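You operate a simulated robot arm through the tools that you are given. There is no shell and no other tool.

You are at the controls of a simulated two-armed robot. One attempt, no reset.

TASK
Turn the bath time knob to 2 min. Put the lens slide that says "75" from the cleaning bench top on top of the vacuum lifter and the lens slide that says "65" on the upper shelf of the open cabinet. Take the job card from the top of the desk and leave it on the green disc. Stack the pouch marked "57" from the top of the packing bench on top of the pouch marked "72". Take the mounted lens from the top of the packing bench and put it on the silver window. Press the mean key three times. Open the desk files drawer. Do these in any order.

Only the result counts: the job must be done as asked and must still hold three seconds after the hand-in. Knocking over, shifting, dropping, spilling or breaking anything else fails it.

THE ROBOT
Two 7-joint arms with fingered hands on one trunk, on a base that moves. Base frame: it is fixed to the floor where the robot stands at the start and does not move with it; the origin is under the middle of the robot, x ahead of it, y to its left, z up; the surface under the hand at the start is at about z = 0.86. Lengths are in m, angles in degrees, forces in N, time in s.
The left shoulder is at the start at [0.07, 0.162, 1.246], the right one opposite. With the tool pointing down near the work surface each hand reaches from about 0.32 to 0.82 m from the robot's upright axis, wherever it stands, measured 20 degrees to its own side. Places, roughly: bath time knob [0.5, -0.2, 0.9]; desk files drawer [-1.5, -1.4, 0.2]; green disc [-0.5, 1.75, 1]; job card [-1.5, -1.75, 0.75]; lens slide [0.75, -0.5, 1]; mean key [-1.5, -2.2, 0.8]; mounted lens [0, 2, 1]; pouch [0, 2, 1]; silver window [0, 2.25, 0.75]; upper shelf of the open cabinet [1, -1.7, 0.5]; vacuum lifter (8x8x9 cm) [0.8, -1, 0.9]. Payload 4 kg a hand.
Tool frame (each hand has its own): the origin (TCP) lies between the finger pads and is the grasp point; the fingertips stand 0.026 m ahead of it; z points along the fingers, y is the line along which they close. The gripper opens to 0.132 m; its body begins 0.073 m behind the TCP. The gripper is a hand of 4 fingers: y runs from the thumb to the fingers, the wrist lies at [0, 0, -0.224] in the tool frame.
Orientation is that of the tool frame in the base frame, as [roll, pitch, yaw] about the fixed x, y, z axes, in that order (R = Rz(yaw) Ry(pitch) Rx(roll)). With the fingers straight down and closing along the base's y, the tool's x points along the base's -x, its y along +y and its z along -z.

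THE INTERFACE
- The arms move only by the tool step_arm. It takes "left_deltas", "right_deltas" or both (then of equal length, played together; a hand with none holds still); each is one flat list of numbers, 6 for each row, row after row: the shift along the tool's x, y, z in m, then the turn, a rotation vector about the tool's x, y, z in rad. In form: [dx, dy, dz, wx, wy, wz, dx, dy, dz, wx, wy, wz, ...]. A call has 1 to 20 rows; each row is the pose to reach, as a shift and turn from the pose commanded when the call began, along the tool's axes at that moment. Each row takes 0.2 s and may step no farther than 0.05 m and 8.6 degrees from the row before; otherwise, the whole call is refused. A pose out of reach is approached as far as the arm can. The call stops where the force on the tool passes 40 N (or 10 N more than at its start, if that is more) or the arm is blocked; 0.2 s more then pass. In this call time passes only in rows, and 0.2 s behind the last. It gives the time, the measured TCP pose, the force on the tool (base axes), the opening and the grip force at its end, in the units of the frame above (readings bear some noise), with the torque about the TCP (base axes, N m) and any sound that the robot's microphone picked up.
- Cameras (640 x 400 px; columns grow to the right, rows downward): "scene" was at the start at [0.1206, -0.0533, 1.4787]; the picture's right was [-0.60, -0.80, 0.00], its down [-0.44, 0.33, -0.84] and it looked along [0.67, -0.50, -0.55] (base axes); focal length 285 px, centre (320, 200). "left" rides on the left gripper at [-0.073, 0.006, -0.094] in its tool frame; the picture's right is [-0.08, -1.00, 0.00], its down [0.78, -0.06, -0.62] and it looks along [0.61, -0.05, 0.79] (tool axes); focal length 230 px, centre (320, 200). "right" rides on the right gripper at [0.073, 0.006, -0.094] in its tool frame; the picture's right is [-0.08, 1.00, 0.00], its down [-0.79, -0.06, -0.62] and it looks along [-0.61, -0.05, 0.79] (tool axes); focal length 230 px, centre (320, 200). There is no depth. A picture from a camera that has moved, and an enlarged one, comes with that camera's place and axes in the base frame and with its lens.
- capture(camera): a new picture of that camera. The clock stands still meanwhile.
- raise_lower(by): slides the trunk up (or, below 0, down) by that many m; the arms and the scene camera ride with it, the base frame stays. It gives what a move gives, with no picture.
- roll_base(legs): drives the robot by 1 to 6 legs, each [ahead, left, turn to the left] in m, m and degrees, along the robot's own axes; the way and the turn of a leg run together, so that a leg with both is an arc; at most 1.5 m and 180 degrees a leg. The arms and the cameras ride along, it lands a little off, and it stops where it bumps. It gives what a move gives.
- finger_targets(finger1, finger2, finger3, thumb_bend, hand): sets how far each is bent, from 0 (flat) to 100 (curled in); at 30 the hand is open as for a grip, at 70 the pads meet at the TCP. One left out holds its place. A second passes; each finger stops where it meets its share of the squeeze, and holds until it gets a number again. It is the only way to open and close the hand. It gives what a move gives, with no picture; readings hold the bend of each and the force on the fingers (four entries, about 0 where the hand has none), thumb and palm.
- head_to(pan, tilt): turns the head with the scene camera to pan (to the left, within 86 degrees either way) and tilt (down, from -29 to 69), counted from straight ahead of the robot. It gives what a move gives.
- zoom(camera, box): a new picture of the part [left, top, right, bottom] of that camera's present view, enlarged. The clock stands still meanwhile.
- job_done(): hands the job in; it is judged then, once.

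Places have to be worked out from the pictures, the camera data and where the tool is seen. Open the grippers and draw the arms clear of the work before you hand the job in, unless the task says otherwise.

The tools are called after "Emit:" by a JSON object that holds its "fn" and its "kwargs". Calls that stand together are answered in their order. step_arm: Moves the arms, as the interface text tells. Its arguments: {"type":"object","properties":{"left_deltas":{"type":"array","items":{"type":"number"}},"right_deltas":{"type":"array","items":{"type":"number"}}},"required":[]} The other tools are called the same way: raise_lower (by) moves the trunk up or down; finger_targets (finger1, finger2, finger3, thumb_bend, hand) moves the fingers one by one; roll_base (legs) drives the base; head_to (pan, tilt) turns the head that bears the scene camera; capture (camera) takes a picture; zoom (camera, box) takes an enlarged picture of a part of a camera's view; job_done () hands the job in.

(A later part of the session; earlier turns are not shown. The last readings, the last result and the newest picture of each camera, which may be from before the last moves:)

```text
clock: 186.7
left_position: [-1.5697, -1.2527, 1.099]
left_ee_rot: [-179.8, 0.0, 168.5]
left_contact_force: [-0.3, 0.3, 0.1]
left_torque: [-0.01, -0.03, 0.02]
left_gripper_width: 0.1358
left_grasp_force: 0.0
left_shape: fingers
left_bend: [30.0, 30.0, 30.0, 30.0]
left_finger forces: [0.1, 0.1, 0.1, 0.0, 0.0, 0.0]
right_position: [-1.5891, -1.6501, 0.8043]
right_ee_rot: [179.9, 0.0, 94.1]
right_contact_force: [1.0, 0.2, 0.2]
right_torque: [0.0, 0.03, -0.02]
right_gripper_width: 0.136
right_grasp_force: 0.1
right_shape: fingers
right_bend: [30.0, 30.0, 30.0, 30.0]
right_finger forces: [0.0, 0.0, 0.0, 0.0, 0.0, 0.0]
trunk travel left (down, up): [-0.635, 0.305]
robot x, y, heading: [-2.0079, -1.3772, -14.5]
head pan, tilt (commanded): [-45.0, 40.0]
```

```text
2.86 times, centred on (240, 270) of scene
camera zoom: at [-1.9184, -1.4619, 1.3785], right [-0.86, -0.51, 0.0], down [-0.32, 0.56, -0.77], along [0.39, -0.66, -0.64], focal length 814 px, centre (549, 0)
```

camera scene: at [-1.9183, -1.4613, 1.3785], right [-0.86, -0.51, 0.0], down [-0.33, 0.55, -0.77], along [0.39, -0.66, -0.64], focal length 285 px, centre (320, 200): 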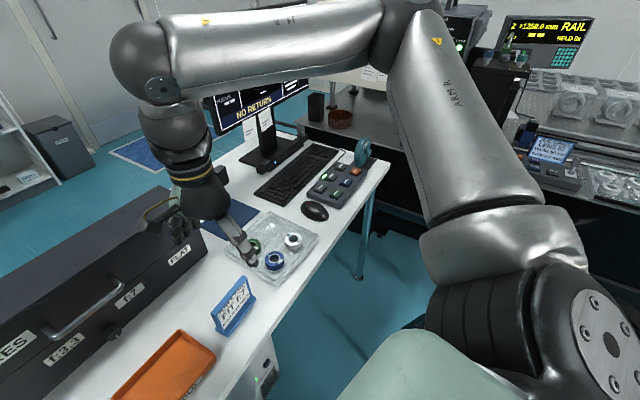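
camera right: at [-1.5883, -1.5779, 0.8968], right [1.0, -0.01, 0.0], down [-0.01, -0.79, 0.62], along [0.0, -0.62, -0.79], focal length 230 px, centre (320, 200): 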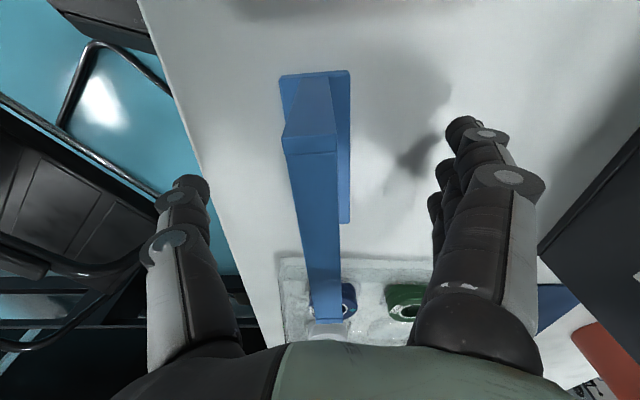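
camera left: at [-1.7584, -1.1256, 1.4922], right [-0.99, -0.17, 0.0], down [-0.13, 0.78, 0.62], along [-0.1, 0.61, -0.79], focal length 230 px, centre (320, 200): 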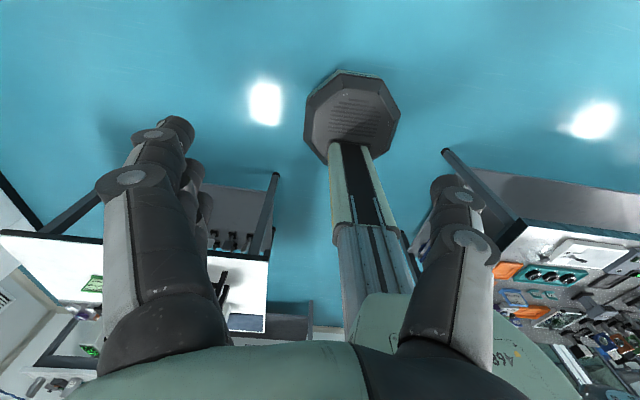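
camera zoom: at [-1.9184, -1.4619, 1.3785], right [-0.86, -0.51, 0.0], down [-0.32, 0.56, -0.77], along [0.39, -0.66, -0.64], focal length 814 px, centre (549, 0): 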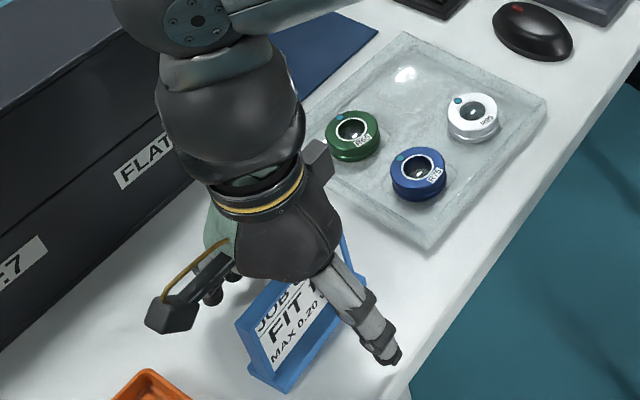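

The plate is well between thumb and fingers. I close the hand on it in two stages.

Emit:
{"fn": "finger_targets", "kwargs": {"hand": "right", "finger1": 58, "finger2": 58, "finger3": 58, "thumb_bend": 58}}

Emit:
{"fn": "finger_targets", "kwargs": {"hand": "right", "finger1": 76, "finger2": 76, "finger3": 76, "thumb_bend": 76}}

Emit:
{"fn": "capture", "kwargs": {"camera": "right"}}

```text
clock: 187.7
left_position: [-1.5701, -1.2504, 1.0987]
left_ee_rot: [-179.9, -0.1, 168.4]
left_contact_force: [-0.1, 0.8, 0.4]
left_torque: [0.02, 0.03, -0.01]
left_gripper_width: 0.1358
left_grasp_force: 0.0
left_shape: fingers
left_bend: [30.0, 30.0, 30.0, 30.0]
left_finger forces: [0.0, 0.1, 0.0, 0.0, 0.0, 0.0]
right_position: [-1.5885, -1.6507, 0.8055]
right_ee_rot: [179.9, -0.1, 93.9]
right_contact_force: [-0.2, 0.0, 0.2]
right_torque: [0.02, -0.03, 0.0]
right_gripper_width: 0.0493
right_grasp_force: 0.0
right_shape: fingers
right_bend: [57.0, 57.0, 57.0, 57.0]
right_finger forces: [0.0, 0.0, 0.0, 0.0, 0.0, 0.0]
trunk travel left (down, up): [-0.635, 0.305]
robot x, y, heading: [-2.0092, -1.3777, -14.8]
head pan, tilt (commanded): [-45.0, 40.0]
```

```text
clock: 188.7
left_position: [-1.5704, -1.2508, 1.0974]
left_ee_rot: [-179.8, 0.0, 168.4]
left_contact_force: [1.2, -0.1, 0.1]
left_torque: [0.01, 0.0, -0.01]
left_gripper_width: 0.1357
left_grasp_force: 0.1
left_shape: fingers
left_bend: [30.0, 30.0, 30.0, 30.0]
left_finger forces: [0.0, 0.1, 0.0, 0.1, 0.1, 0.0]
right_position: [-1.589, -1.6515, 0.8039]
right_ee_rot: [179.9, 0.1, 94.0]
right_contact_force: [0.9, 0.4, -0.4]
right_torque: [-0.01, -0.03, -0.01]
right_gripper_width: 0.0135
right_grasp_force: 13.2
right_shape: fingers
right_bend: [74.0, 74.0, 74.0, 71.0]
right_finger forces: [4.3, 4.3, 4.3, 0.0, 13.1, 0.0]
trunk travel left (down, up): [-0.635, 0.305]
robot x, y, heading: [-2.0083, -1.3779, -14.6]
head pan, tilt (commanded): [-45.0, 40.0]
```

```text
taken
camera right: at [-1.5883, -1.5777, 0.897], right [1.0, -0.01, 0.0], down [-0.01, -0.79, 0.62], along [0.0, -0.62, -0.79], focal length 230 px, centre (320, 200)
```

right: 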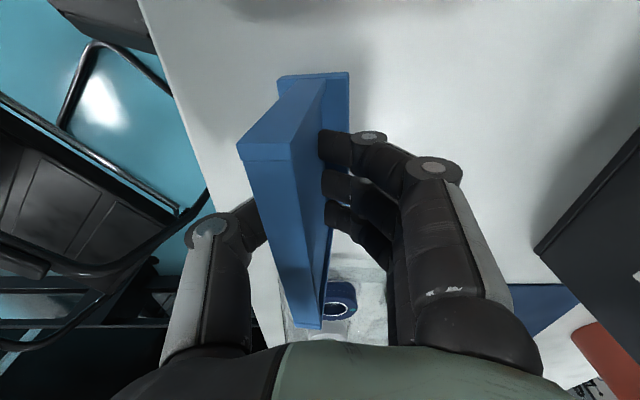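

The card is held with 13 N but leans about 12° toward the thumb; I will correct for that when setting it down. I lift it up to z ≈ 1.02.

Emit:
{"fn": "step_arm", "kwargs": {"right_deltas": [0, 0, -0.015, 0, 0, 0, 0, 0, -0.055, 0, 0, 0, 0, 0, -0.1, 0, 0, 0, 0, 0, -0.145, 0, 0, 0, 0, 0, -0.19, 0, 0, 0, 0, 0, -0.22, 0, 0, 0]}}

Emit:
{"fn": "capture", "kwargs": {"camera": "right"}}

Emit:
{"fn": "zoom", "kwargs": {"camera": "scene", "box": [120, 80, 320, 280]}}

```text
clock: 190.1
left_position: [-1.5697, -1.2509, 1.0989]
left_ee_rot: [-179.9, -0.1, 168.3]
left_contact_force: [0.3, -0.2, -0.5]
left_torque: [0.01, 0.03, 0.04]
left_gripper_width: 0.1358
left_grasp_force: 0.1
left_shape: fingers
left_bend: [30.0, 30.0, 30.0, 30.0]
left_finger forces: [0.0, 0.1, 0.1, 0.0, 0.0, 0.0]
right_position: [-1.5897, -1.6535, 1.0255]
right_ee_rot: [179.9, -0.1, 93.9]
right_contact_force: [0.4, 0.1, 0.1]
right_torque: [-0.01, 0.01, -0.02]
right_gripper_width: 0.0135
right_grasp_force: 13.2
right_shape: fingers
right_bend: [74.0, 74.0, 74.0, 71.0]
right_finger forces: [4.3, 4.3, 4.2, 0.0, 13.0, 0.0]
trunk travel left (down, up): [-0.635, 0.305]
robot x, y, heading: [-2.0092, -1.3803, -14.5]
head pan, tilt (commanded): [-45.0, 40.0]
```

```text
taken
camera right: at [-1.5892, -1.5804, 1.1188], right [1.0, -0.01, 0.0], down [-0.01, -0.79, 0.62], along [0.0, -0.62, -0.79], focal length 230 px, centre (320, 200)
```

right: 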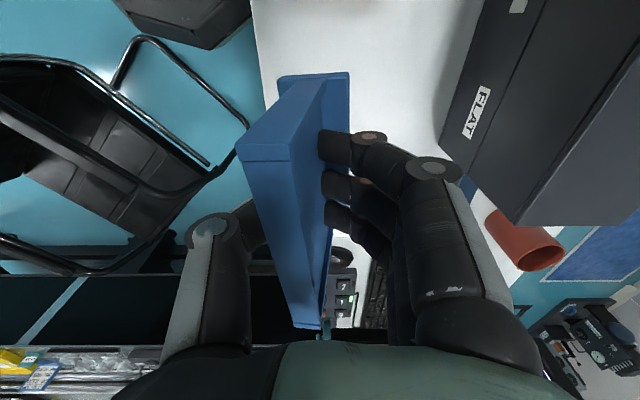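

```text
2.00 times, centred on (220, 180) of scene
camera zoom: at [-1.9187, -1.4609, 1.3785], right [-0.86, -0.51, 0.0], down [-0.32, 0.55, -0.77], along [0.39, -0.66, -0.64], focal length 570 px, centre (520, 240)
```

zoom: 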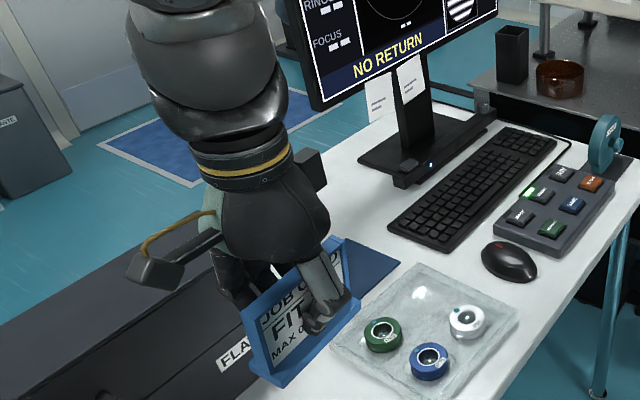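

Card in hand. Now I back away to about (-2.45, -1.15), turning to face the drawer fronts (+x).

Emit:
{"fn": "roll_base", "kwargs": {"legs": [[-0.4835, 0.1125, 0], [0, 0, 14.5]]}}

Emit:
{"fn": "head_to", "kwargs": {"pan": 0, "tilt": 50}}

Emit:
{"fn": "capture", "kwargs": {"camera": "scene"}}

```text
clock: 193.9
left_position: [-2.0583, -0.9111, 1.0974]
left_ee_rot: [-179.9, 0.1, -176.8]
left_contact_force: [0.7, 0.0, 0.1]
left_torque: [-0.01, 0.0, 0.02]
left_gripper_width: 0.1358
left_grasp_force: 0.1
left_shape: fingers
left_bend: [30.0, 30.0, 30.0, 30.0]
left_finger forces: [0.0, 0.0, 0.0, 0.1, 0.0, 0.1]
right_position: [-1.9748, -1.3069, 1.0252]
right_ee_rot: [179.8, 0.0, 108.7]
right_contact_force: [0.1, -1.0, 0.0]
right_torque: [0.02, -0.01, 0.0]
right_gripper_width: 0.0135
right_grasp_force: 12.7
right_shape: fingers
right_bend: [74.0, 74.0, 74.0, 71.0]
right_finger forces: [4.3, 4.3, 4.4, 0.0, 12.8, 0.0]
trunk travel left (down, up): [-0.635, 0.305]
robot x, y, heading: [-2.4488, -1.1465, 0.4]
head pan, tilt (commanded): [-45.0, 40.0]
```

```text
clock: 195.0
left_position: [-2.0588, -0.9125, 1.0987]
left_ee_rot: [-179.8, 0.0, -176.8]
left_contact_force: [-0.2, -0.3, 0.3]
left_torque: [0.01, 0.0, -0.01]
left_gripper_width: 0.1358
left_grasp_force: 0.1
left_shape: fingers
left_bend: [30.0, 30.0, 30.0, 30.0]
left_finger forces: [0.0, 0.0, 0.1, 0.0, 0.0, 0.1]
right_position: [-1.9752, -1.3062, 1.025]
right_ee_rot: [179.9, -0.1, 108.8]
right_contact_force: [0.5, 0.5, 0.0]
right_torque: [-0.01, 0.02, -0.02]
right_gripper_width: 0.0136
right_grasp_force: 13.0
right_shape: fingers
right_bend: [74.0, 74.0, 74.0, 71.0]
right_finger forces: [4.2, 4.4, 4.4, 0.0, 12.8, 0.0]
trunk travel left (down, up): [-0.635, 0.305]
robot x, y, heading: [-2.4524, -1.1432, 0.1]
head pan, tilt (commanded): [0.0, 50.0]
```

```text
taken
camera scene: at [-2.3249, -1.144, 1.3643], right [0.0, -1.0, 0.0], down [-0.77, 0.0, -0.64], along [0.64, 0.0, -0.77], focal length 285 px, centre (320, 200)
```

scene: 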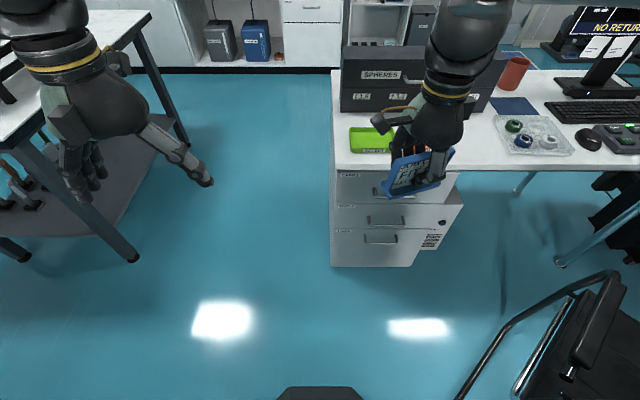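

Emit:
{"fn": "zoom", "kwargs": {"camera": "scene", "box": [310, 150, 480, 280]}}

```text
3.08 times, centred on (395, 215) of scene
camera zoom: at [-2.3249, -1.144, 1.3643], right [0.0, -1.0, 0.0], down [-0.77, 0.0, -0.64], along [0.64, 0.0, -0.77], focal length 876 px, centre (89, 154)
```

zoom: 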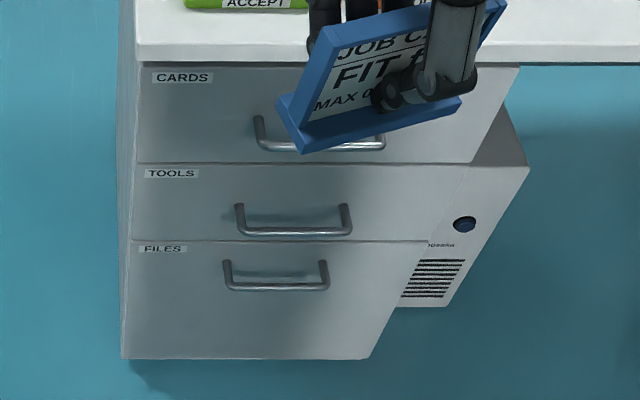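

FILES is the bottom drawer; its handle bar is at about x -1.695, y -1.40, z 0.32. I will pull it with the left hand. First I raise the right hand with the card out of the way.

Emit:
{"fn": "step_arm", "kwargs": {"right_deltas": [0.0126, 0.0073, -0.036, 0, 0, 0, 0.0252, 0.0146, -0.072, 0, 0, 0, 0.0378, 0.0219, -0.108, 0, 0, 0, 0.0504, 0.0293, -0.144, 0, 0, 0, 0.063, 0.0366, -0.18, 0, 0, 0, 0.0756, 0.0439, -0.216, 0, 0, 0, 0.0882, 0.0512, -0.25, 0, 0, 0]}}

Emit:
{"fn": "roll_base", "kwargs": {"legs": [[0, -0.06, -25]]}}

Emit:
{"fn": "raise_lower", "kwargs": {"by": -0.45}}

Emit:
{"fn": "head_to", "kwargs": {"pan": 20, "tilt": 40}}

Emit:
{"fn": "capture", "kwargs": {"camera": "scene"}}

```text
clock: 196.6
left_position: [-2.0598, -0.9098, 1.0992]
left_ee_rot: [-179.7, 0.0, -176.8]
left_contact_force: [-0.4, -0.3, 0.1]
left_torque: [-0.02, -0.04, -0.02]
left_gripper_width: 0.1361
left_grasp_force: 0.0
left_shape: fingers
left_bend: [30.0, 30.0, 30.0, 30.0]
left_finger forces: [0.0, 0.0, 0.0, 0.0, 0.0, 0.0]
right_position: [-1.9576, -1.1957, 1.2736]
right_ee_rot: [179.7, 0.1, 108.9]
right_contact_force: [0.1, 0.2, -0.9]
right_torque: [-0.02, 0.02, 0.0]
right_gripper_width: 0.0131
right_grasp_force: 12.6
right_shape: fingers
right_bend: [74.0, 74.0, 74.0, 71.0]
right_finger forces: [4.3, 4.3, 4.2, 0.0, 12.8, 0.1]
right hand out of reach, approached as far as the arm can: row 7
trunk travel left (down, up): [-0.635, 0.305]
robot x, y, heading: [-2.4523, -1.1461, 0.3]
head pan, tilt (commanded): [0.0, 50.0]
```

```text
clock: 198.3
left_position: [-2.0096, -1.1547, 1.0988]
left_ee_rot: [-179.8, -0.1, 158.3]
left_contact_force: [0.2, 0.2, 0.0]
left_torque: [-0.03, 0.03, 0.01]
left_gripper_width: 0.1359
left_grasp_force: 0.0
left_shape: fingers
left_bend: [30.0, 30.0, 30.0, 30.0]
left_finger forces: [0.0, 0.0, 0.0, 0.0, 0.0, 0.1]
right_position: [-2.0372, -1.4604, 1.2726]
right_ee_rot: [179.7, -0.1, 84.0]
right_contact_force: [-0.4, 0.0, 0.5]
right_torque: [-0.01, 0.03, 0.01]
right_gripper_width: 0.0134
right_grasp_force: 12.7
right_shape: fingers
right_bend: [74.0, 74.0, 74.0, 71.0]
right_finger forces: [4.2, 4.2, 4.2, 0.1, 12.7, 0.0]
trunk travel left (down, up): [-0.635, 0.305]
robot x, y, heading: [-2.4658, -1.2011, -24.7]
head pan, tilt (commanded): [0.0, 50.0]
```

```text
refused: -0.45 is not a number from -0.4 to 0.4
```

```text
clock: 199.1
left_position: [-2.0106, -1.1557, 1.0985]
left_ee_rot: [-179.9, 0.0, 158.4]
left_contact_force: [0.0, 0.1, -0.5]
left_torque: [0.03, 0.01, 0.02]
left_gripper_width: 0.1359
left_grasp_force: 0.2
left_shape: fingers
left_bend: [30.0, 30.0, 30.0, 30.0]
left_finger forces: [0.0, 0.1, 0.1, 0.0, 0.0, 0.0]
right_position: [-2.0378, -1.4598, 1.2714]
right_ee_rot: [179.7, 0.0, 83.9]
right_contact_force: [0.3, 0.5, -1.1]
right_torque: [0.0, 0.02, 0.0]
right_gripper_width: 0.0134
right_grasp_force: 12.1
right_shape: fingers
right_bend: [74.0, 74.0, 74.0, 71.0]
right_finger forces: [4.1, 4.2, 4.2, 0.1, 12.7, 0.0]
trunk travel left (down, up): [-0.635, 0.305]
robot x, y, heading: [-2.465, -1.1984, -24.6]
head pan, tilt (commanded): [20.0, 40.0]
```

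```text
taken
camera scene: at [-2.3343, -1.2295, 1.3784], right [-0.08, -1.0, 0.0], down [-0.64, 0.05, -0.77], along [0.76, -0.06, -0.64], focal length 285 px, centre (320, 200)
```

scene: 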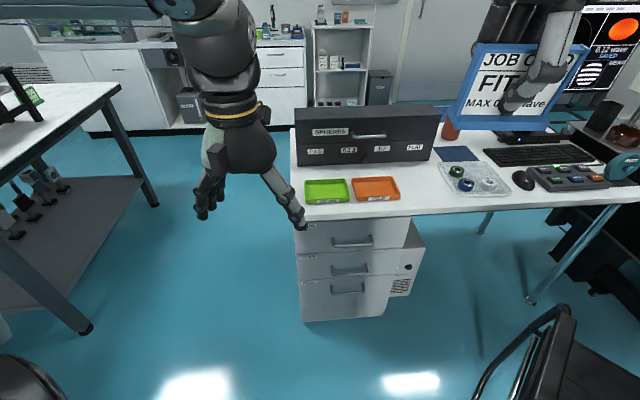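

I lower the trunk by 0.40 m (the left hand stays clear in front of the pedestal).

Emit:
{"fn": "raise_lower", "kwargs": {"by": -0.4}}

Emit:
{"fn": "capture", "kwargs": {"camera": "scene"}}

Emit:
{"fn": "zoom", "kwargs": {"camera": "scene", "box": [270, 180, 450, 340]}}

```text
clock: 202.9
left_position: [-2.0103, -1.1557, 0.6992]
left_ee_rot: [-179.9, 0.0, 158.3]
left_contact_force: [0.5, 0.6, -0.3]
left_torque: [0.01, -0.02, 0.03]
left_gripper_width: 0.1359
left_grasp_force: 0.1
left_shape: fingers
left_bend: [30.0, 30.0, 30.0, 30.0]
left_finger forces: [0.0, 0.1, 0.0, 0.1, 0.0, 0.0]
right_position: [-2.0373, -1.4596, 0.8732]
right_ee_rot: [179.7, 0.0, 84.1]
right_contact_force: [-0.3, 0.5, 0.1]
right_torque: [-0.01, 0.02, 0.05]
right_gripper_width: 0.0131
right_grasp_force: 12.7
right_shape: fingers
right_bend: [74.0, 74.0, 74.0, 71.0]
right_finger forces: [4.2, 4.2, 4.1, 0.0, 12.6, 0.1]
trunk travel left (down, up): [-0.235, 0.705]
robot x, y, heading: [-2.4616, -1.2021, -24.7]
head pan, tilt (commanded): [20.0, 40.0]
```

```text
taken
camera scene: at [-2.3344, -1.2294, 0.9785], right [-0.08, -1.0, 0.0], down [-0.64, 0.05, -0.77], along [0.76, -0.06, -0.64], focal length 285 px, centre (320, 200)
```

scene: 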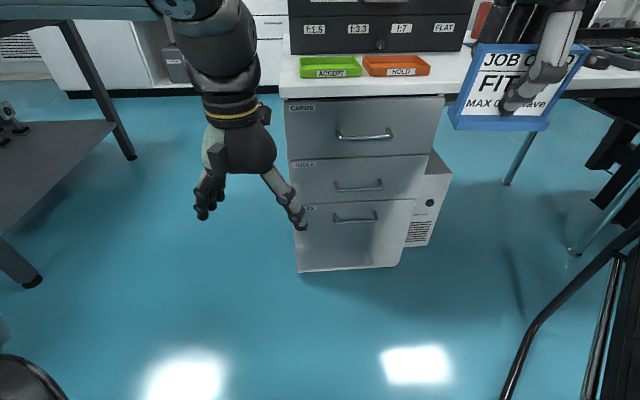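

```text
2.50 times, centred on (360, 260) of scene
camera zoom: at [-2.3344, -1.2294, 0.9785], right [-0.08, -1.0, 0.0], down [-0.64, 0.05, -0.77], along [0.76, -0.06, -0.64], focal length 712 px, centre (220, 50)
```

zoom: 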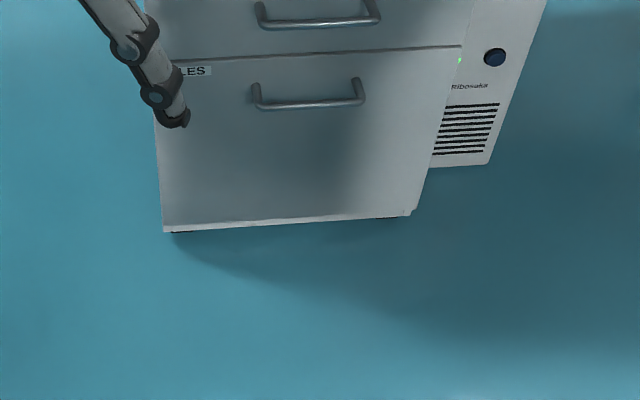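

The FILES bar triangulates to about (-1.722, -1.390, 0.372). I tilt the left hand to horizontal, pointing at the drawer, while moving to about (-1.88, -1.33, 0.48).

Emit:
{"fn": "step_arm", "kwargs": {"left_deltas": [-0.0154, -0.0095, 0.0183, 0, -0.1309, 0, -0.0309, -0.0189, 0.0367, 0, -0.2618, 0, -0.0463, -0.0284, 0.055, 0, -0.3927, 0, -0.0617, -0.0379, 0.0733, 0, -0.5236, 0, -0.0771, -0.0473, 0.0917, 0, -0.6545, 0, -0.0926, -0.0568, 0.11, 0, -0.7854, 0, -0.108, -0.0663, 0.1283, 0, -0.9163, 0, -0.1234, -0.0757, 0.1467, 0, -1.0472, 0, -0.1388, -0.0852, 0.165, 0, -1.1781, 0, -0.1543, -0.0947, 0.1833, 0, -1.309, 0, -0.1697, -0.1041, 0.2017, 0, -1.4399, 0, -0.1851, -0.1136, 0.22, 0, -1.5708, 0]}}

Emit:
{"fn": "capture", "kwargs": {"camera": "left"}}

Emit:
{"fn": "capture", "kwargs": {"camera": "scene"}}

```text
clock: 205.5
left_position: [-1.8758, -1.361, 0.4929]
left_ee_rot: [-166.7, 74.6, 163.7]
left_contact_force: [0.2, -0.3, 0.5]
left_torque: [0.04, 0.02, 0.03]
left_gripper_width: 0.1362
left_grasp_force: 0.0
left_shape: fingers
left_bend: [30.0, 30.0, 30.0, 30.0]
left_finger forces: [0.0, 0.0, 0.1, 0.0, 0.1, 0.1]
left hand out of reach, approached as far as the arm can: row 6, 9, 10, 11, 12
right_position: [-2.0345, -1.4585, 0.8708]
right_ee_rot: [-179.9, 0.1, 84.0]
right_contact_force: [0.8, 0.3, -0.8]
right_torque: [-0.05, 0.09, -0.01]
right_gripper_width: 0.013
right_grasp_force: 12.4
right_shape: fingers
right_bend: [74.0, 74.0, 74.0, 71.0]
right_finger forces: [4.2, 4.2, 4.2, 0.0, 12.6, 0.0]
trunk travel left (down, up): [-0.235, 0.705]
robot x, y, heading: [-2.4648, -1.2049, -24.9]
head pan, tilt (commanded): [20.0, 40.0]
```

```text
taken
camera left: at [-1.9329, -1.317, 0.5871], right [-0.47, -0.87, 0.14], down [-0.74, 0.3, -0.59], along [0.48, -0.38, -0.79], focal length 230 px, centre (320, 200)
```

left: 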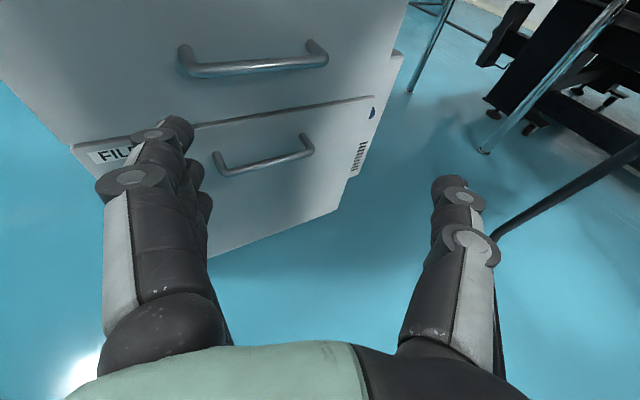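

```text
taken
camera scene: at [-2.3309, -1.2285, 0.9778], right [-0.08, -1.0, 0.0], down [-0.64, 0.05, -0.76], along [0.76, -0.06, -0.65], focal length 285 px, centre (320, 200)
```

scene: 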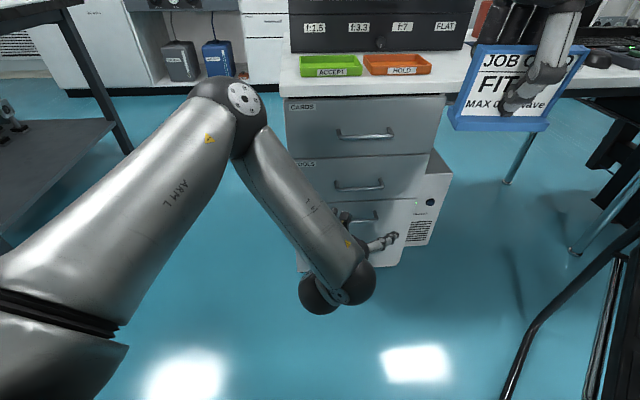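

The arm reached about 75° tilt. I now roll the hand about its pointing axis so that thumb and fingers close vertically (fingers on top), and check whether the wrist allows it.

Emit:
{"fn": "step_arm", "kwargs": {"left_deltas": [0, 0, -0.003, 0, 0, 0.13, 0, 0, -0.006, 0, 0, 0.26, 0, 0, -0.009, 0, 0, 0.39, 0, 0, -0.012, 0, 0, 0.52, 0, 0, -0.015, 0, 0, 0.65, 0, 0, -0.018, 0, 0, 0.78]}}

Emit:
{"fn": "capture", "kwargs": {"camera": "left"}}

Emit:
{"fn": "capture", "kwargs": {"camera": "scene"}}

```text
clock: 206.9
left_position: [-1.8951, -1.3532, 0.5001]
left_ee_rot: [111.9, 46.5, 76.2]
left_contact_force: [0.8, 0.9, 0.9]
left_torque: [-0.05, 0.01, 0.01]
left_gripper_width: 0.1362
left_grasp_force: 0.1
left_shape: fingers
left_bend: [30.0, 30.0, 30.0, 30.0]
left_finger forces: [0.1, 0.0, 0.1, 0.1, 0.0, 0.0]
right_position: [-2.0366, -1.4596, 0.8731]
right_ee_rot: [179.7, 0.0, 84.1]
right_contact_force: [0.0, -0.3, 0.3]
right_torque: [0.0, 0.01, -0.01]
right_gripper_width: 0.0132
right_grasp_force: 13.0
right_shape: fingers
right_bend: [74.0, 74.0, 74.0, 71.0]
right_finger forces: [4.2, 4.2, 4.2, 0.0, 12.6, 0.0]
trunk travel left (down, up): [-0.235, 0.705]
robot x, y, heading: [-2.4685, -1.1993, -24.7]
head pan, tilt (commanded): [20.0, 40.0]
```

```text
taken
camera left: at [-1.9814, -1.3537, 0.5811], right [-0.54, -0.61, -0.58], down [-0.42, 0.79, -0.45], along [0.73, 0.0, -0.68], focal length 230 px, centre (320, 200)
```

left: 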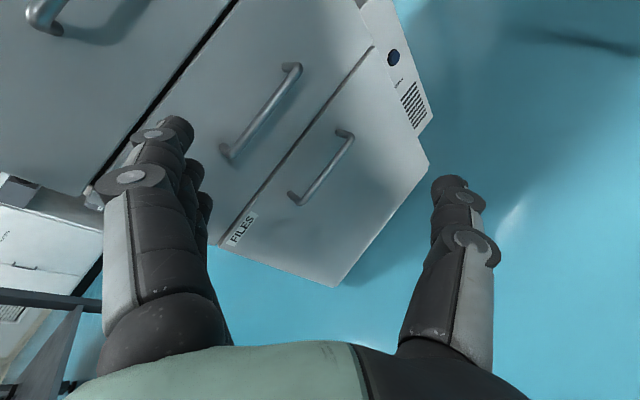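

```text
taken
camera scene: at [-2.3342, -1.2294, 0.9785], right [-0.08, -1.0, 0.0], down [-0.64, 0.05, -0.77], along [0.76, -0.06, -0.64], focal length 285 px, centre (320, 200)
```

scene: 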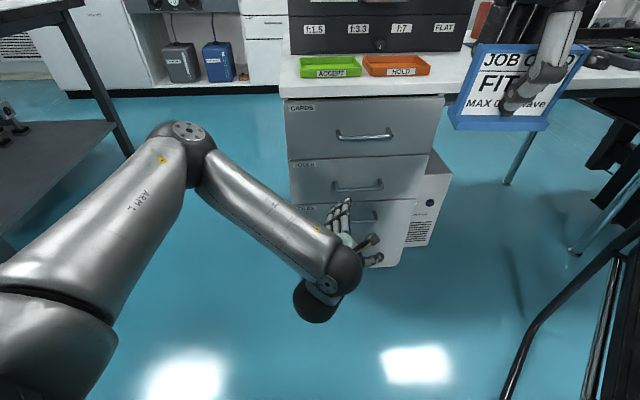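

The roll works. I lower the trunk another 0.12 m so the hand can lie flatter, then finish the roll and come to 9 cm before the FILES bar with fingers half closed.

Emit:
{"fn": "raise_lower", "kwargs": {"by": -0.12}}

Emit:
{"fn": "step_arm", "kwargs": {"left_deltas": [-0.0017, 0.0042, 0.009, -0.0349, 0.0447, 0.1039, -0.0034, 0.0085, 0.0179, -0.0699, 0.0894, 0.2078, -0.0051, 0.0127, 0.0269, -0.1048, 0.1341, 0.3117, -0.0067, 0.017, 0.0359, -0.1397, 0.1789, 0.4156, -0.0084, 0.0212, 0.0449, -0.1746, 0.2236, 0.5195, -0.0101, 0.0255, 0.0538, -0.2096, 0.2683, 0.6234, -0.0118, 0.0297, 0.0628, -0.2445, 0.313, 0.7273]}}

Emit:
{"fn": "finger_targets", "kwargs": {"hand": "left", "finger1": 52, "finger2": 52, "finger3": 52, "thumb_bend": 52}}

Emit:
{"fn": "capture", "kwargs": {"camera": "left"}}

Emit:
{"fn": "capture", "kwargs": {"camera": "scene"}}

```text
clock: 208.4
left_position: [-1.8944, -1.3542, 0.3813]
left_ee_rot: [111.9, 46.6, 76.1]
left_contact_force: [0.1, 0.0, 0.0]
left_torque: [0.01, 0.02, -0.03]
left_gripper_width: 0.1364
left_grasp_force: 0.0
left_shape: fingers
left_bend: [30.0, 30.0, 30.0, 30.0]
left_finger forces: [0.1, 0.1, 0.1, 0.0, 0.1, 0.1]
right_position: [-2.0372, -1.4595, 0.7533]
right_ee_rot: [179.8, 0.0, 84.0]
right_contact_force: [-0.2, 0.3, -0.3]
right_torque: [0.01, -0.01, -0.01]
right_gripper_width: 0.013
right_grasp_force: 12.4
right_shape: fingers
right_bend: [74.0, 74.0, 74.0, 71.0]
right_finger forces: [4.3, 4.2, 4.2, 0.0, 12.6, 0.1]
trunk travel left (down, up): [-0.115, 0.825]
robot x, y, heading: [-2.4634, -1.2037, -24.6]
head pan, tilt (commanded): [20.0, 40.0]
```

```text
clock: 210.0
left_position: [-1.7908, -1.3459, 0.3567]
left_ee_rot: [99.8, 1.5, 82.4]
left_contact_force: [-0.4, 0.5, 0.1]
left_torque: [-0.02, -0.01, -0.01]
left_gripper_width: 0.1366
left_grasp_force: 0.1
left_shape: fingers
left_bend: [30.0, 30.0, 30.0, 30.0]
left_finger forces: [0.0, 0.0, 0.0, 0.0, 0.1, 0.0]
left hand out of reach, approached as far as the arm can: row 5, 6, 7
right_position: [-2.0369, -1.4597, 0.7523]
right_ee_rot: [179.8, -0.1, 84.0]
right_contact_force: [0.6, 0.8, -0.1]
right_torque: [0.04, 0.0, -0.02]
right_gripper_width: 0.0134
right_grasp_force: 12.7
right_shape: fingers
right_bend: [74.0, 74.0, 74.0, 71.0]
right_finger forces: [4.2, 4.2, 4.4, 0.0, 12.7, 0.0]
trunk travel left (down, up): [-0.115, 0.825]
robot x, y, heading: [-2.4641, -1.2041, -24.7]
head pan, tilt (commanded): [20.0, 40.0]
```

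```text
clock: 211.0
left_position: [-1.7922, -1.3455, 0.3578]
left_ee_rot: [99.9, 1.7, 82.4]
left_contact_force: [0.0, -0.5, 0.4]
left_torque: [0.0, 0.0, 0.02]
left_gripper_width: 0.0647
left_grasp_force: 0.1
left_shape: fingers
left_bend: [52.0, 52.0, 52.0, 52.0]
left_finger forces: [0.1, 0.0, 0.0, 0.0, 0.1, 0.1]
right_position: [-2.0373, -1.4594, 0.7529]
right_ee_rot: [179.8, -0.1, 84.0]
right_contact_force: [0.3, -0.2, -0.1]
right_torque: [-0.02, -0.02, 0.01]
right_gripper_width: 0.0132
right_grasp_force: 12.7
right_shape: fingers
right_bend: [74.0, 74.0, 74.0, 71.0]
right_finger forces: [4.2, 4.2, 4.2, 0.0, 12.7, 0.1]
trunk travel left (down, up): [-0.115, 0.825]
robot x, y, heading: [-2.4621, -1.2018, -24.6]
head pan, tilt (commanded): [20.0, 40.0]
```

```text
taken
camera left: at [-1.8911, -1.4062, 0.3814], right [-0.18, -0.08, -0.98], down [-0.51, 0.86, 0.02], along [0.84, 0.5, -0.2], focal length 230 px, centre (320, 200)
```

left: 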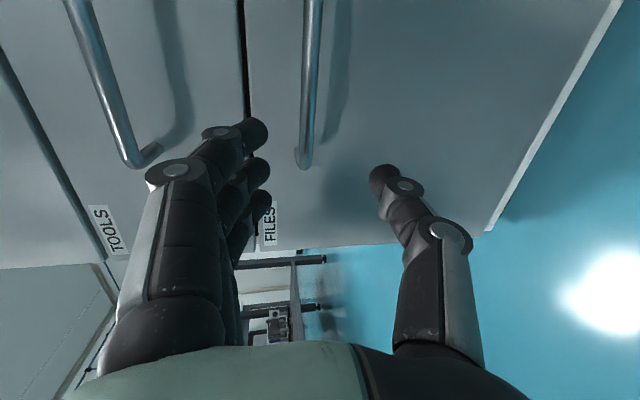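

```text
taken
camera scene: at [-2.3343, -1.2295, 0.8585], right [-0.08, -1.0, 0.0], down [-0.64, 0.05, -0.77], along [0.76, -0.06, -0.64], focal length 285 px, centre (320, 200)
```

scene: 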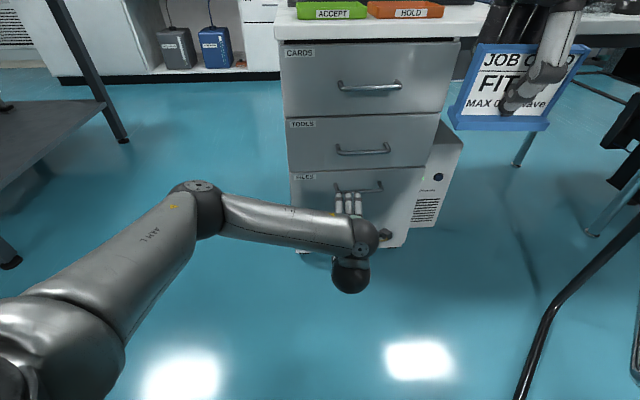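

The hand is now correctly oriented with the FILES bar between fingers and thumb in view. I shift the base by about (-4, -4.5) cm and raise the trunk 1.4 cm to centre on the bar.

Emit:
{"fn": "roll_base", "kwargs": {"legs": [[-0.0177, -0.0576, 0]]}}

Emit:
{"fn": "raise_lower", "kwargs": {"by": 0.014}}

Emit:
{"fn": "capture", "kwargs": {"camera": "left"}}

Emit:
{"fn": "zoom", "kwargs": {"camera": "scene", "box": [270, 130, 450, 290]}}

```text
clock: 212.0
left_position: [-1.8325, -1.39, 0.3569]
left_ee_rot: [100.0, 1.7, 82.4]
left_contact_force: [0.0, 0.4, 0.5]
left_torque: [0.0, -0.01, 0.02]
left_gripper_width: 0.0648
left_grasp_force: 0.1
left_shape: fingers
left_bend: [52.0, 52.0, 52.0, 52.0]
left_finger forces: [0.0, 0.0, 0.0, 0.1, 0.0, 0.0]
right_position: [-2.0774, -1.5047, 0.7524]
right_ee_rot: [179.7, 0.0, 84.0]
right_contact_force: [-0.2, -0.3, -0.4]
right_torque: [0.0, 0.01, 0.0]
right_gripper_width: 0.0134
right_grasp_force: 13.1
right_shape: fingers
right_bend: [74.0, 74.0, 74.0, 71.0]
right_finger forces: [4.2, 4.3, 4.3, 0.0, 12.7, 0.1]
trunk travel left (down, up): [-0.115, 0.825]
robot x, y, heading: [-2.5049, -1.2472, -24.7]
head pan, tilt (commanded): [20.0, 40.0]
```

```text
clock: 212.6
left_position: [-1.8314, -1.3917, 0.3714]
left_ee_rot: [99.9, 1.7, 82.4]
left_contact_force: [0.1, -0.3, 0.2]
left_torque: [-0.03, 0.03, 0.01]
left_gripper_width: 0.0651
left_grasp_force: 0.0
left_shape: fingers
left_bend: [52.0, 52.0, 52.0, 52.0]
left_finger forces: [0.0, 0.0, 0.0, 0.1, 0.0, 0.0]
right_position: [-2.0776, -1.5045, 0.7667]
right_ee_rot: [179.8, 0.1, 83.9]
right_contact_force: [-0.1, -0.6, -1.5]
right_torque: [-0.01, -0.02, -0.04]
right_gripper_width: 0.0133
right_grasp_force: 12.7
right_shape: fingers
right_bend: [74.0, 74.0, 74.0, 71.0]
right_finger forces: [4.1, 4.2, 4.2, 0.1, 12.6, 0.1]
trunk travel left (down, up): [-0.129, 0.811]
robot x, y, heading: [-2.5053, -1.2454, -24.5]
head pan, tilt (commanded): [20.0, 40.0]
```

```text
taken
camera left: at [-1.9314, -1.4513, 0.3953], right [-0.18, -0.08, -0.98], down [-0.51, 0.86, 0.02], along [0.84, 0.5, -0.2], focal length 230 px, centre (320, 200)
```

left: 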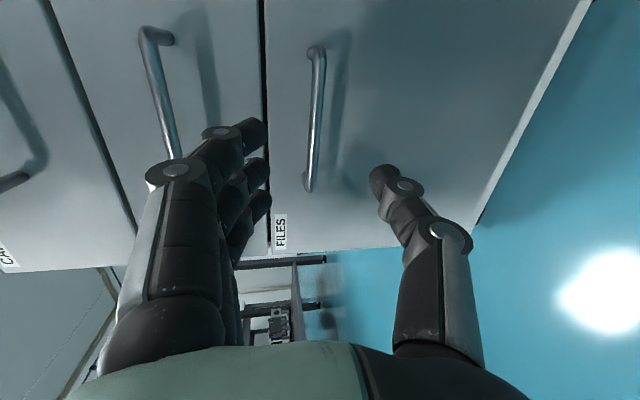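

```text
2.50 times, centred on (360, 210) of scene
camera zoom: at [-2.3745, -1.2746, 0.8725], right [-0.08, -1.0, 0.0], down [-0.64, 0.05, -0.77], along [0.76, -0.06, -0.64], focal length 712 px, centre (220, 175)
```

zoom: 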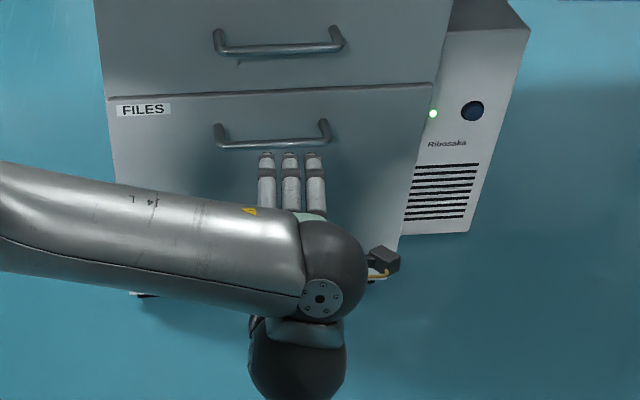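

The bar lies about 11 cm ahead, centred between fingers and thumb at this height. I advance with the base about 9.3 cm so the bar comes between the finger pads.

Emit:
{"fn": "roll_base", "kwargs": {"legs": [[0.0891, 0.0263, 0]]}}

Emit:
{"fn": "capture", "kwargs": {"camera": "left"}}

Emit:
{"fn": "zoom", "kwargs": {"camera": "scene", "box": [270, 130, 450, 290]}}

```text
clock: 213.7
left_position: [-1.7398, -1.4036, 0.3704]
left_ee_rot: [100.0, 1.7, 82.4]
left_contact_force: [-0.7, 0.2, 0.0]
left_torque: [-0.01, 0.02, -0.02]
left_gripper_width: 0.0649
left_grasp_force: 0.1
left_shape: fingers
left_bend: [52.0, 52.0, 52.0, 52.0]
left_finger forces: [0.1, 0.0, 0.1, 0.0, 0.0, 0.0]
right_position: [-1.9859, -1.5165, 0.7668]
right_ee_rot: [179.7, -0.1, 84.1]
right_contact_force: [-0.2, -0.6, -1.1]
right_torque: [0.02, 0.03, 0.01]
right_gripper_width: 0.0135
right_grasp_force: 12.3
right_shape: fingers
right_bend: [74.0, 74.0, 74.0, 71.0]
right_finger forces: [4.2, 4.2, 4.2, 0.0, 12.7, 0.0]
trunk travel left (down, up): [-0.129, 0.811]
robot x, y, heading: [-2.4075, -1.2592, -24.8]
head pan, tilt (commanded): [20.0, 40.0]
```

```text
taken
camera left: at [-1.8401, -1.4644, 0.3951], right [-0.18, -0.08, -0.98], down [-0.51, 0.86, 0.02], along [0.84, 0.5, -0.2], focal length 230 px, centre (320, 200)
```

left: 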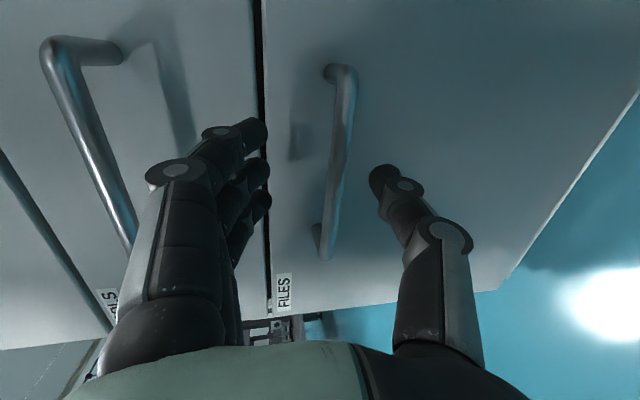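

```text
2.50 times, centred on (360, 210) of scene
camera zoom: at [-2.283, -1.2875, 0.8724], right [-0.08, -1.0, 0.0], down [-0.64, 0.05, -0.77], along [0.76, -0.06, -0.64], focal length 712 px, centre (220, 175)
```

zoom: 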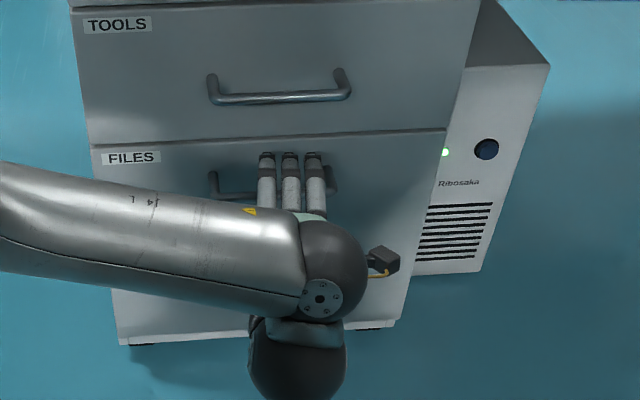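

The bar is now between the finger pads (slightly toward the thumb). I close the left hand on it.

Emit:
{"fn": "finger_targets", "kwargs": {"hand": "left", "finger1": 85, "finger2": 85, "finger3": 85, "thumb_bend": 80}}

Emit:
{"fn": "capture", "kwargs": {"camera": "left"}}

```text
clock: 214.7
left_position: [-1.7405, -1.404, 0.3708]
left_ee_rot: [99.9, 1.8, 82.3]
left_contact_force: [0.5, 0.2, 0.1]
left_torque: [-0.01, 0.0, 0.01]
left_gripper_width: 0.0151
left_grasp_force: 0.0
left_shape: fingers
left_bend: [85.0, 75.0, 85.0, 74.0]
left_finger forces: [0.1, 0.0, 0.0, 0.0, 0.0, 0.0]
right_position: [-1.9868, -1.5182, 0.7663]
right_ee_rot: [179.7, 0.0, 84.1]
right_contact_force: [-0.3, 0.3, -0.3]
right_torque: [-0.02, -0.01, 0.0]
right_gripper_width: 0.0133
right_grasp_force: 12.6
right_shape: fingers
right_bend: [74.0, 74.0, 74.0, 71.0]
right_finger forces: [4.3, 4.1, 4.1, 0.1, 12.7, 0.0]
trunk travel left (down, up): [-0.129, 0.811]
robot x, y, heading: [-2.4137, -1.2597, -24.7]
head pan, tilt (commanded): [20.0, 40.0]
```

```text
taken
camera left: at [-1.8402, -1.4644, 0.3954], right [-0.18, -0.08, -0.98], down [-0.51, 0.86, 0.02], along [0.84, 0.5, -0.2], focal length 230 px, centre (320, 200)
```

left: 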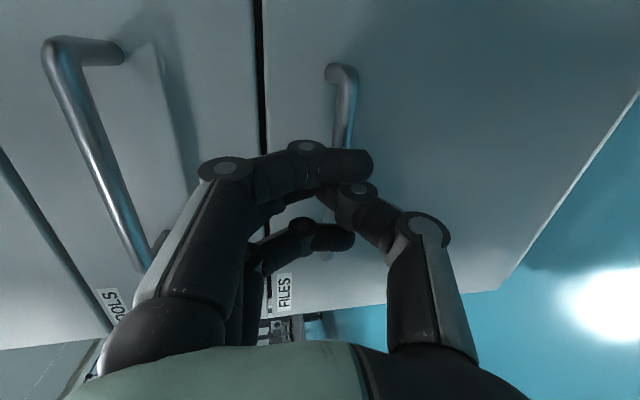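

The fingers closed short of the bar, which lies about 3 cm further in and 2 cm lower. I reopen, lower the trunk 2 cm and advance about 3.3 cm.

Emit:
{"fn": "finger_targets", "kwargs": {"hand": "left", "finger1": 52, "finger2": 52, "finger3": 52, "thumb_bend": 52}}

Emit:
{"fn": "raise_lower", "kwargs": {"by": -0.018}}

Emit:
{"fn": "capture", "kwargs": {"camera": "left"}}

```text
clock: 215.7
left_position: [-1.7411, -1.4051, 0.3716]
left_ee_rot: [99.9, 1.7, 82.3]
left_contact_force: [0.1, -0.4, -0.2]
left_torque: [0.01, -0.02, 0.0]
left_gripper_width: 0.0634
left_grasp_force: 0.1
left_shape: fingers
left_bend: [52.0, 52.0, 52.0, 52.0]
left_finger forces: [0.0, 0.0, 0.0, 0.1, 0.0, 0.0]
right_position: [-1.9856, -1.5183, 0.7662]
right_ee_rot: [179.7, 0.0, 84.1]
right_contact_force: [0.0, -0.8, -0.3]
right_torque: [0.01, 0.01, 0.02]
right_gripper_width: 0.0133
right_grasp_force: 13.0
right_shape: fingers
right_bend: [74.0, 74.0, 74.0, 71.0]
right_finger forces: [4.2, 4.3, 4.2, 0.0, 12.7, 0.1]
trunk travel left (down, up): [-0.129, 0.811]
robot x, y, heading: [-2.4115, -1.2578, -24.9]
head pan, tilt (commanded): [20.0, 40.0]
```

```text
clock: 216.4
left_position: [-1.7402, -1.4041, 0.3544]
left_ee_rot: [99.9, 1.7, 82.3]
left_contact_force: [-1.0, 0.0, 0.7]
left_torque: [-0.04, -0.04, -0.03]
left_gripper_width: 0.063
left_grasp_force: 0.1
left_shape: fingers
left_bend: [52.0, 52.0, 52.0, 52.0]
left_finger forces: [0.0, 0.2, 0.0, 0.1, 0.0, 0.0]
right_position: [-1.9871, -1.5172, 0.7486]
right_ee_rot: [179.8, 0.0, 84.0]
right_contact_force: [0.3, -0.5, -0.2]
right_torque: [-0.01, 0.0, 0.0]
right_gripper_width: 0.0133
right_grasp_force: 12.6
right_shape: fingers
right_bend: [74.0, 74.0, 74.0, 71.0]
right_finger forces: [4.2, 4.1, 4.3, 0.0, 12.7, 0.0]
trunk travel left (down, up): [-0.111, 0.829]
robot x, y, heading: [-2.4125, -1.2589, -24.6]
head pan, tilt (commanded): [20.0, 40.0]
```

```text
taken
camera left: at [-1.8403, -1.4643, 0.3775], right [-0.18, -0.08, -0.98], down [-0.51, 0.86, 0.02], along [0.84, 0.5, -0.2], focal length 230 px, centre (320, 200)
```

left: 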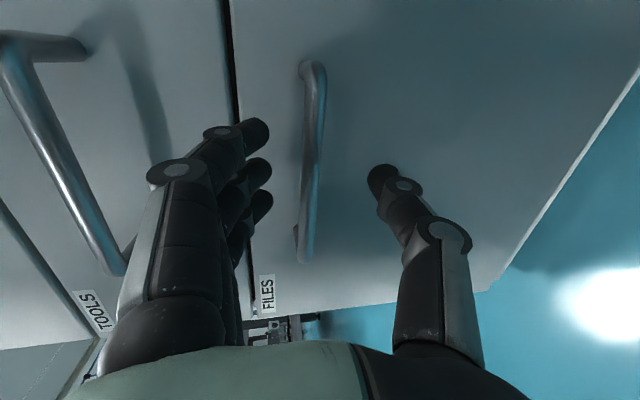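

Parallax shows the bar 2.5 cm ahead of the TCP; I advance about 1.8 cm and close again.

Emit:
{"fn": "roll_base", "kwargs": {"legs": [[0.018, 0.005, 0]]}}

Emit:
{"fn": "finger_targets", "kwargs": {"hand": "left", "finger1": 85, "finger2": 85, "finger3": 85, "thumb_bend": 80}}

Emit:
{"fn": "capture", "kwargs": {"camera": "left"}}

```text
clock: 217.2
left_position: [-1.7224, -1.4078, 0.3525]
left_ee_rot: [99.9, 1.8, 82.4]
left_contact_force: [0.4, 0.2, 0.9]
left_torque: [-0.01, 0.02, 0.02]
left_gripper_width: 0.0634
left_grasp_force: 0.1
left_shape: fingers
left_bend: [52.0, 52.0, 52.0, 52.0]
left_finger forces: [0.1, 0.0, 0.1, 0.1, 0.1, 0.0]
right_position: [-1.9674, -1.5208, 0.7477]
right_ee_rot: [179.7, -0.1, 84.0]
right_contact_force: [0.2, 1.0, -1.6]
right_torque: [0.02, -0.01, 0.01]
right_gripper_width: 0.0131
right_grasp_force: 13.4
right_shape: fingers
right_bend: [74.0, 74.0, 74.0, 71.0]
right_finger forces: [4.3, 4.2, 4.2, 0.0, 12.7, 0.1]
trunk travel left (down, up): [-0.111, 0.829]
robot x, y, heading: [-2.3937, -1.2663, -25.0]
head pan, tilt (commanded): [20.0, 40.0]
```

```text
clock: 218.2
left_position: [-1.7221, -1.4068, 0.3514]
left_ee_rot: [100.1, 1.6, 82.2]
left_contact_force: [-1.5, -1.6, -4.0]
left_torque: [0.0, 0.15, 0.12]
left_gripper_width: 0.0118
left_grasp_force: 3.3
left_shape: fingers
left_bend: [83.0, 79.0, 85.0, 76.0]
left_finger forces: [6.0, 0.0, 0.0, 0.0, 0.1, 0.0]
right_position: [-1.9672, -1.5213, 0.7482]
right_ee_rot: [179.8, 0.1, 84.0]
right_contact_force: [0.3, -0.4, -1.0]
right_torque: [-0.03, 0.01, 0.01]
right_gripper_width: 0.0131
right_grasp_force: 12.7
right_shape: fingers
right_bend: [74.0, 74.0, 74.0, 71.0]
right_finger forces: [4.1, 4.2, 4.2, 0.0, 12.7, 0.0]
trunk travel left (down, up): [-0.111, 0.829]
robot x, y, heading: [-2.3984, -1.2669, -24.7]
head pan, tilt (commanded): [20.0, 40.0]
```

```text
taken
camera left: at [-1.8228, -1.4672, 0.3754], right [-0.19, -0.08, -0.98], down [-0.51, 0.86, 0.03], along [0.84, 0.5, -0.2], focal length 230 px, centre (320, 200)
```

left: 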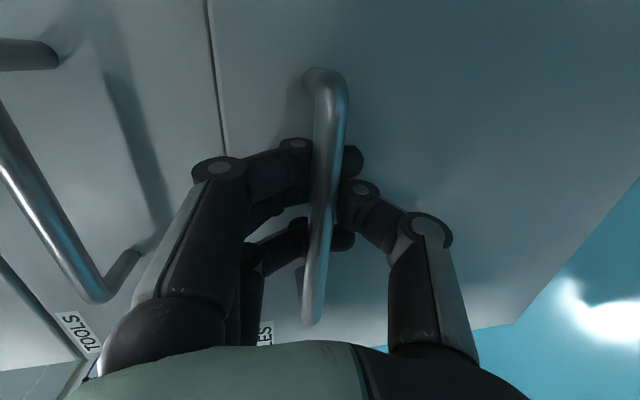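

The fingers are hooked behind the bar now. I pull by driving the base 6 cm along -x and look.

Emit:
{"fn": "roll_base", "kwargs": {"legs": [[-0.0545, -0.0251, 0]]}}

Emit:
{"fn": "capture", "kwargs": {"camera": "left"}}

Emit:
{"fn": "capture", "kwargs": {"camera": "scene"}}

```text
clock: 219.1
left_position: [-1.7829, -1.4059, 0.3537]
left_ee_rot: [99.9, 1.7, 82.3]
left_contact_force: [0.1, 0.8, -4.4]
left_torque: [0.07, 0.06, 0.2]
left_gripper_width: 0.0117
left_grasp_force: 3.6
left_shape: fingers
left_bend: [83.0, 80.0, 85.0, 76.0]
left_finger forces: [7.2, 0.0, 0.1, 0.0, 0.0, 0.0]
right_position: [-2.029, -1.5211, 0.7478]
right_ee_rot: [179.7, 0.1, 84.0]
right_contact_force: [0.2, 0.7, 0.0]
right_torque: [-0.02, 0.04, 0.02]
right_gripper_width: 0.0134
right_grasp_force: 12.5
right_shape: fingers
right_bend: [74.0, 74.0, 74.0, 71.0]
right_finger forces: [4.3, 4.2, 4.2, 0.1, 12.7, 0.1]
trunk travel left (down, up): [-0.111, 0.829]
robot x, y, heading: [-2.4587, -1.2628, -24.7]
head pan, tilt (commanded): [20.0, 40.0]
```

```text
taken
camera left: at [-1.8819, -1.4672, 0.377], right [-0.18, -0.08, -0.98], down [-0.51, 0.86, 0.02], along [0.84, 0.5, -0.2], focal length 230 px, centre (320, 200)
```

left: 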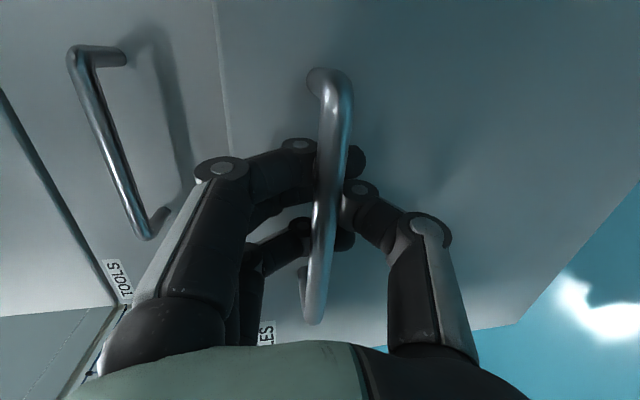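

```text
taken
camera scene: at [-2.3248, -1.2901, 0.8544], right [-0.08, -1.0, 0.0], down [-0.64, 0.05, -0.77], along [0.76, -0.06, -0.64], focal length 285 px, centre (320, 200)
```

scene: 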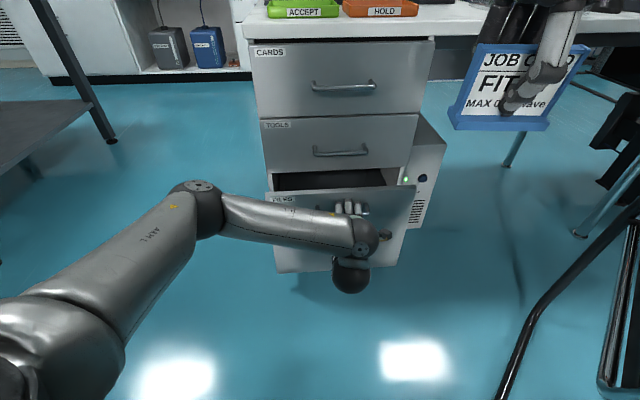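

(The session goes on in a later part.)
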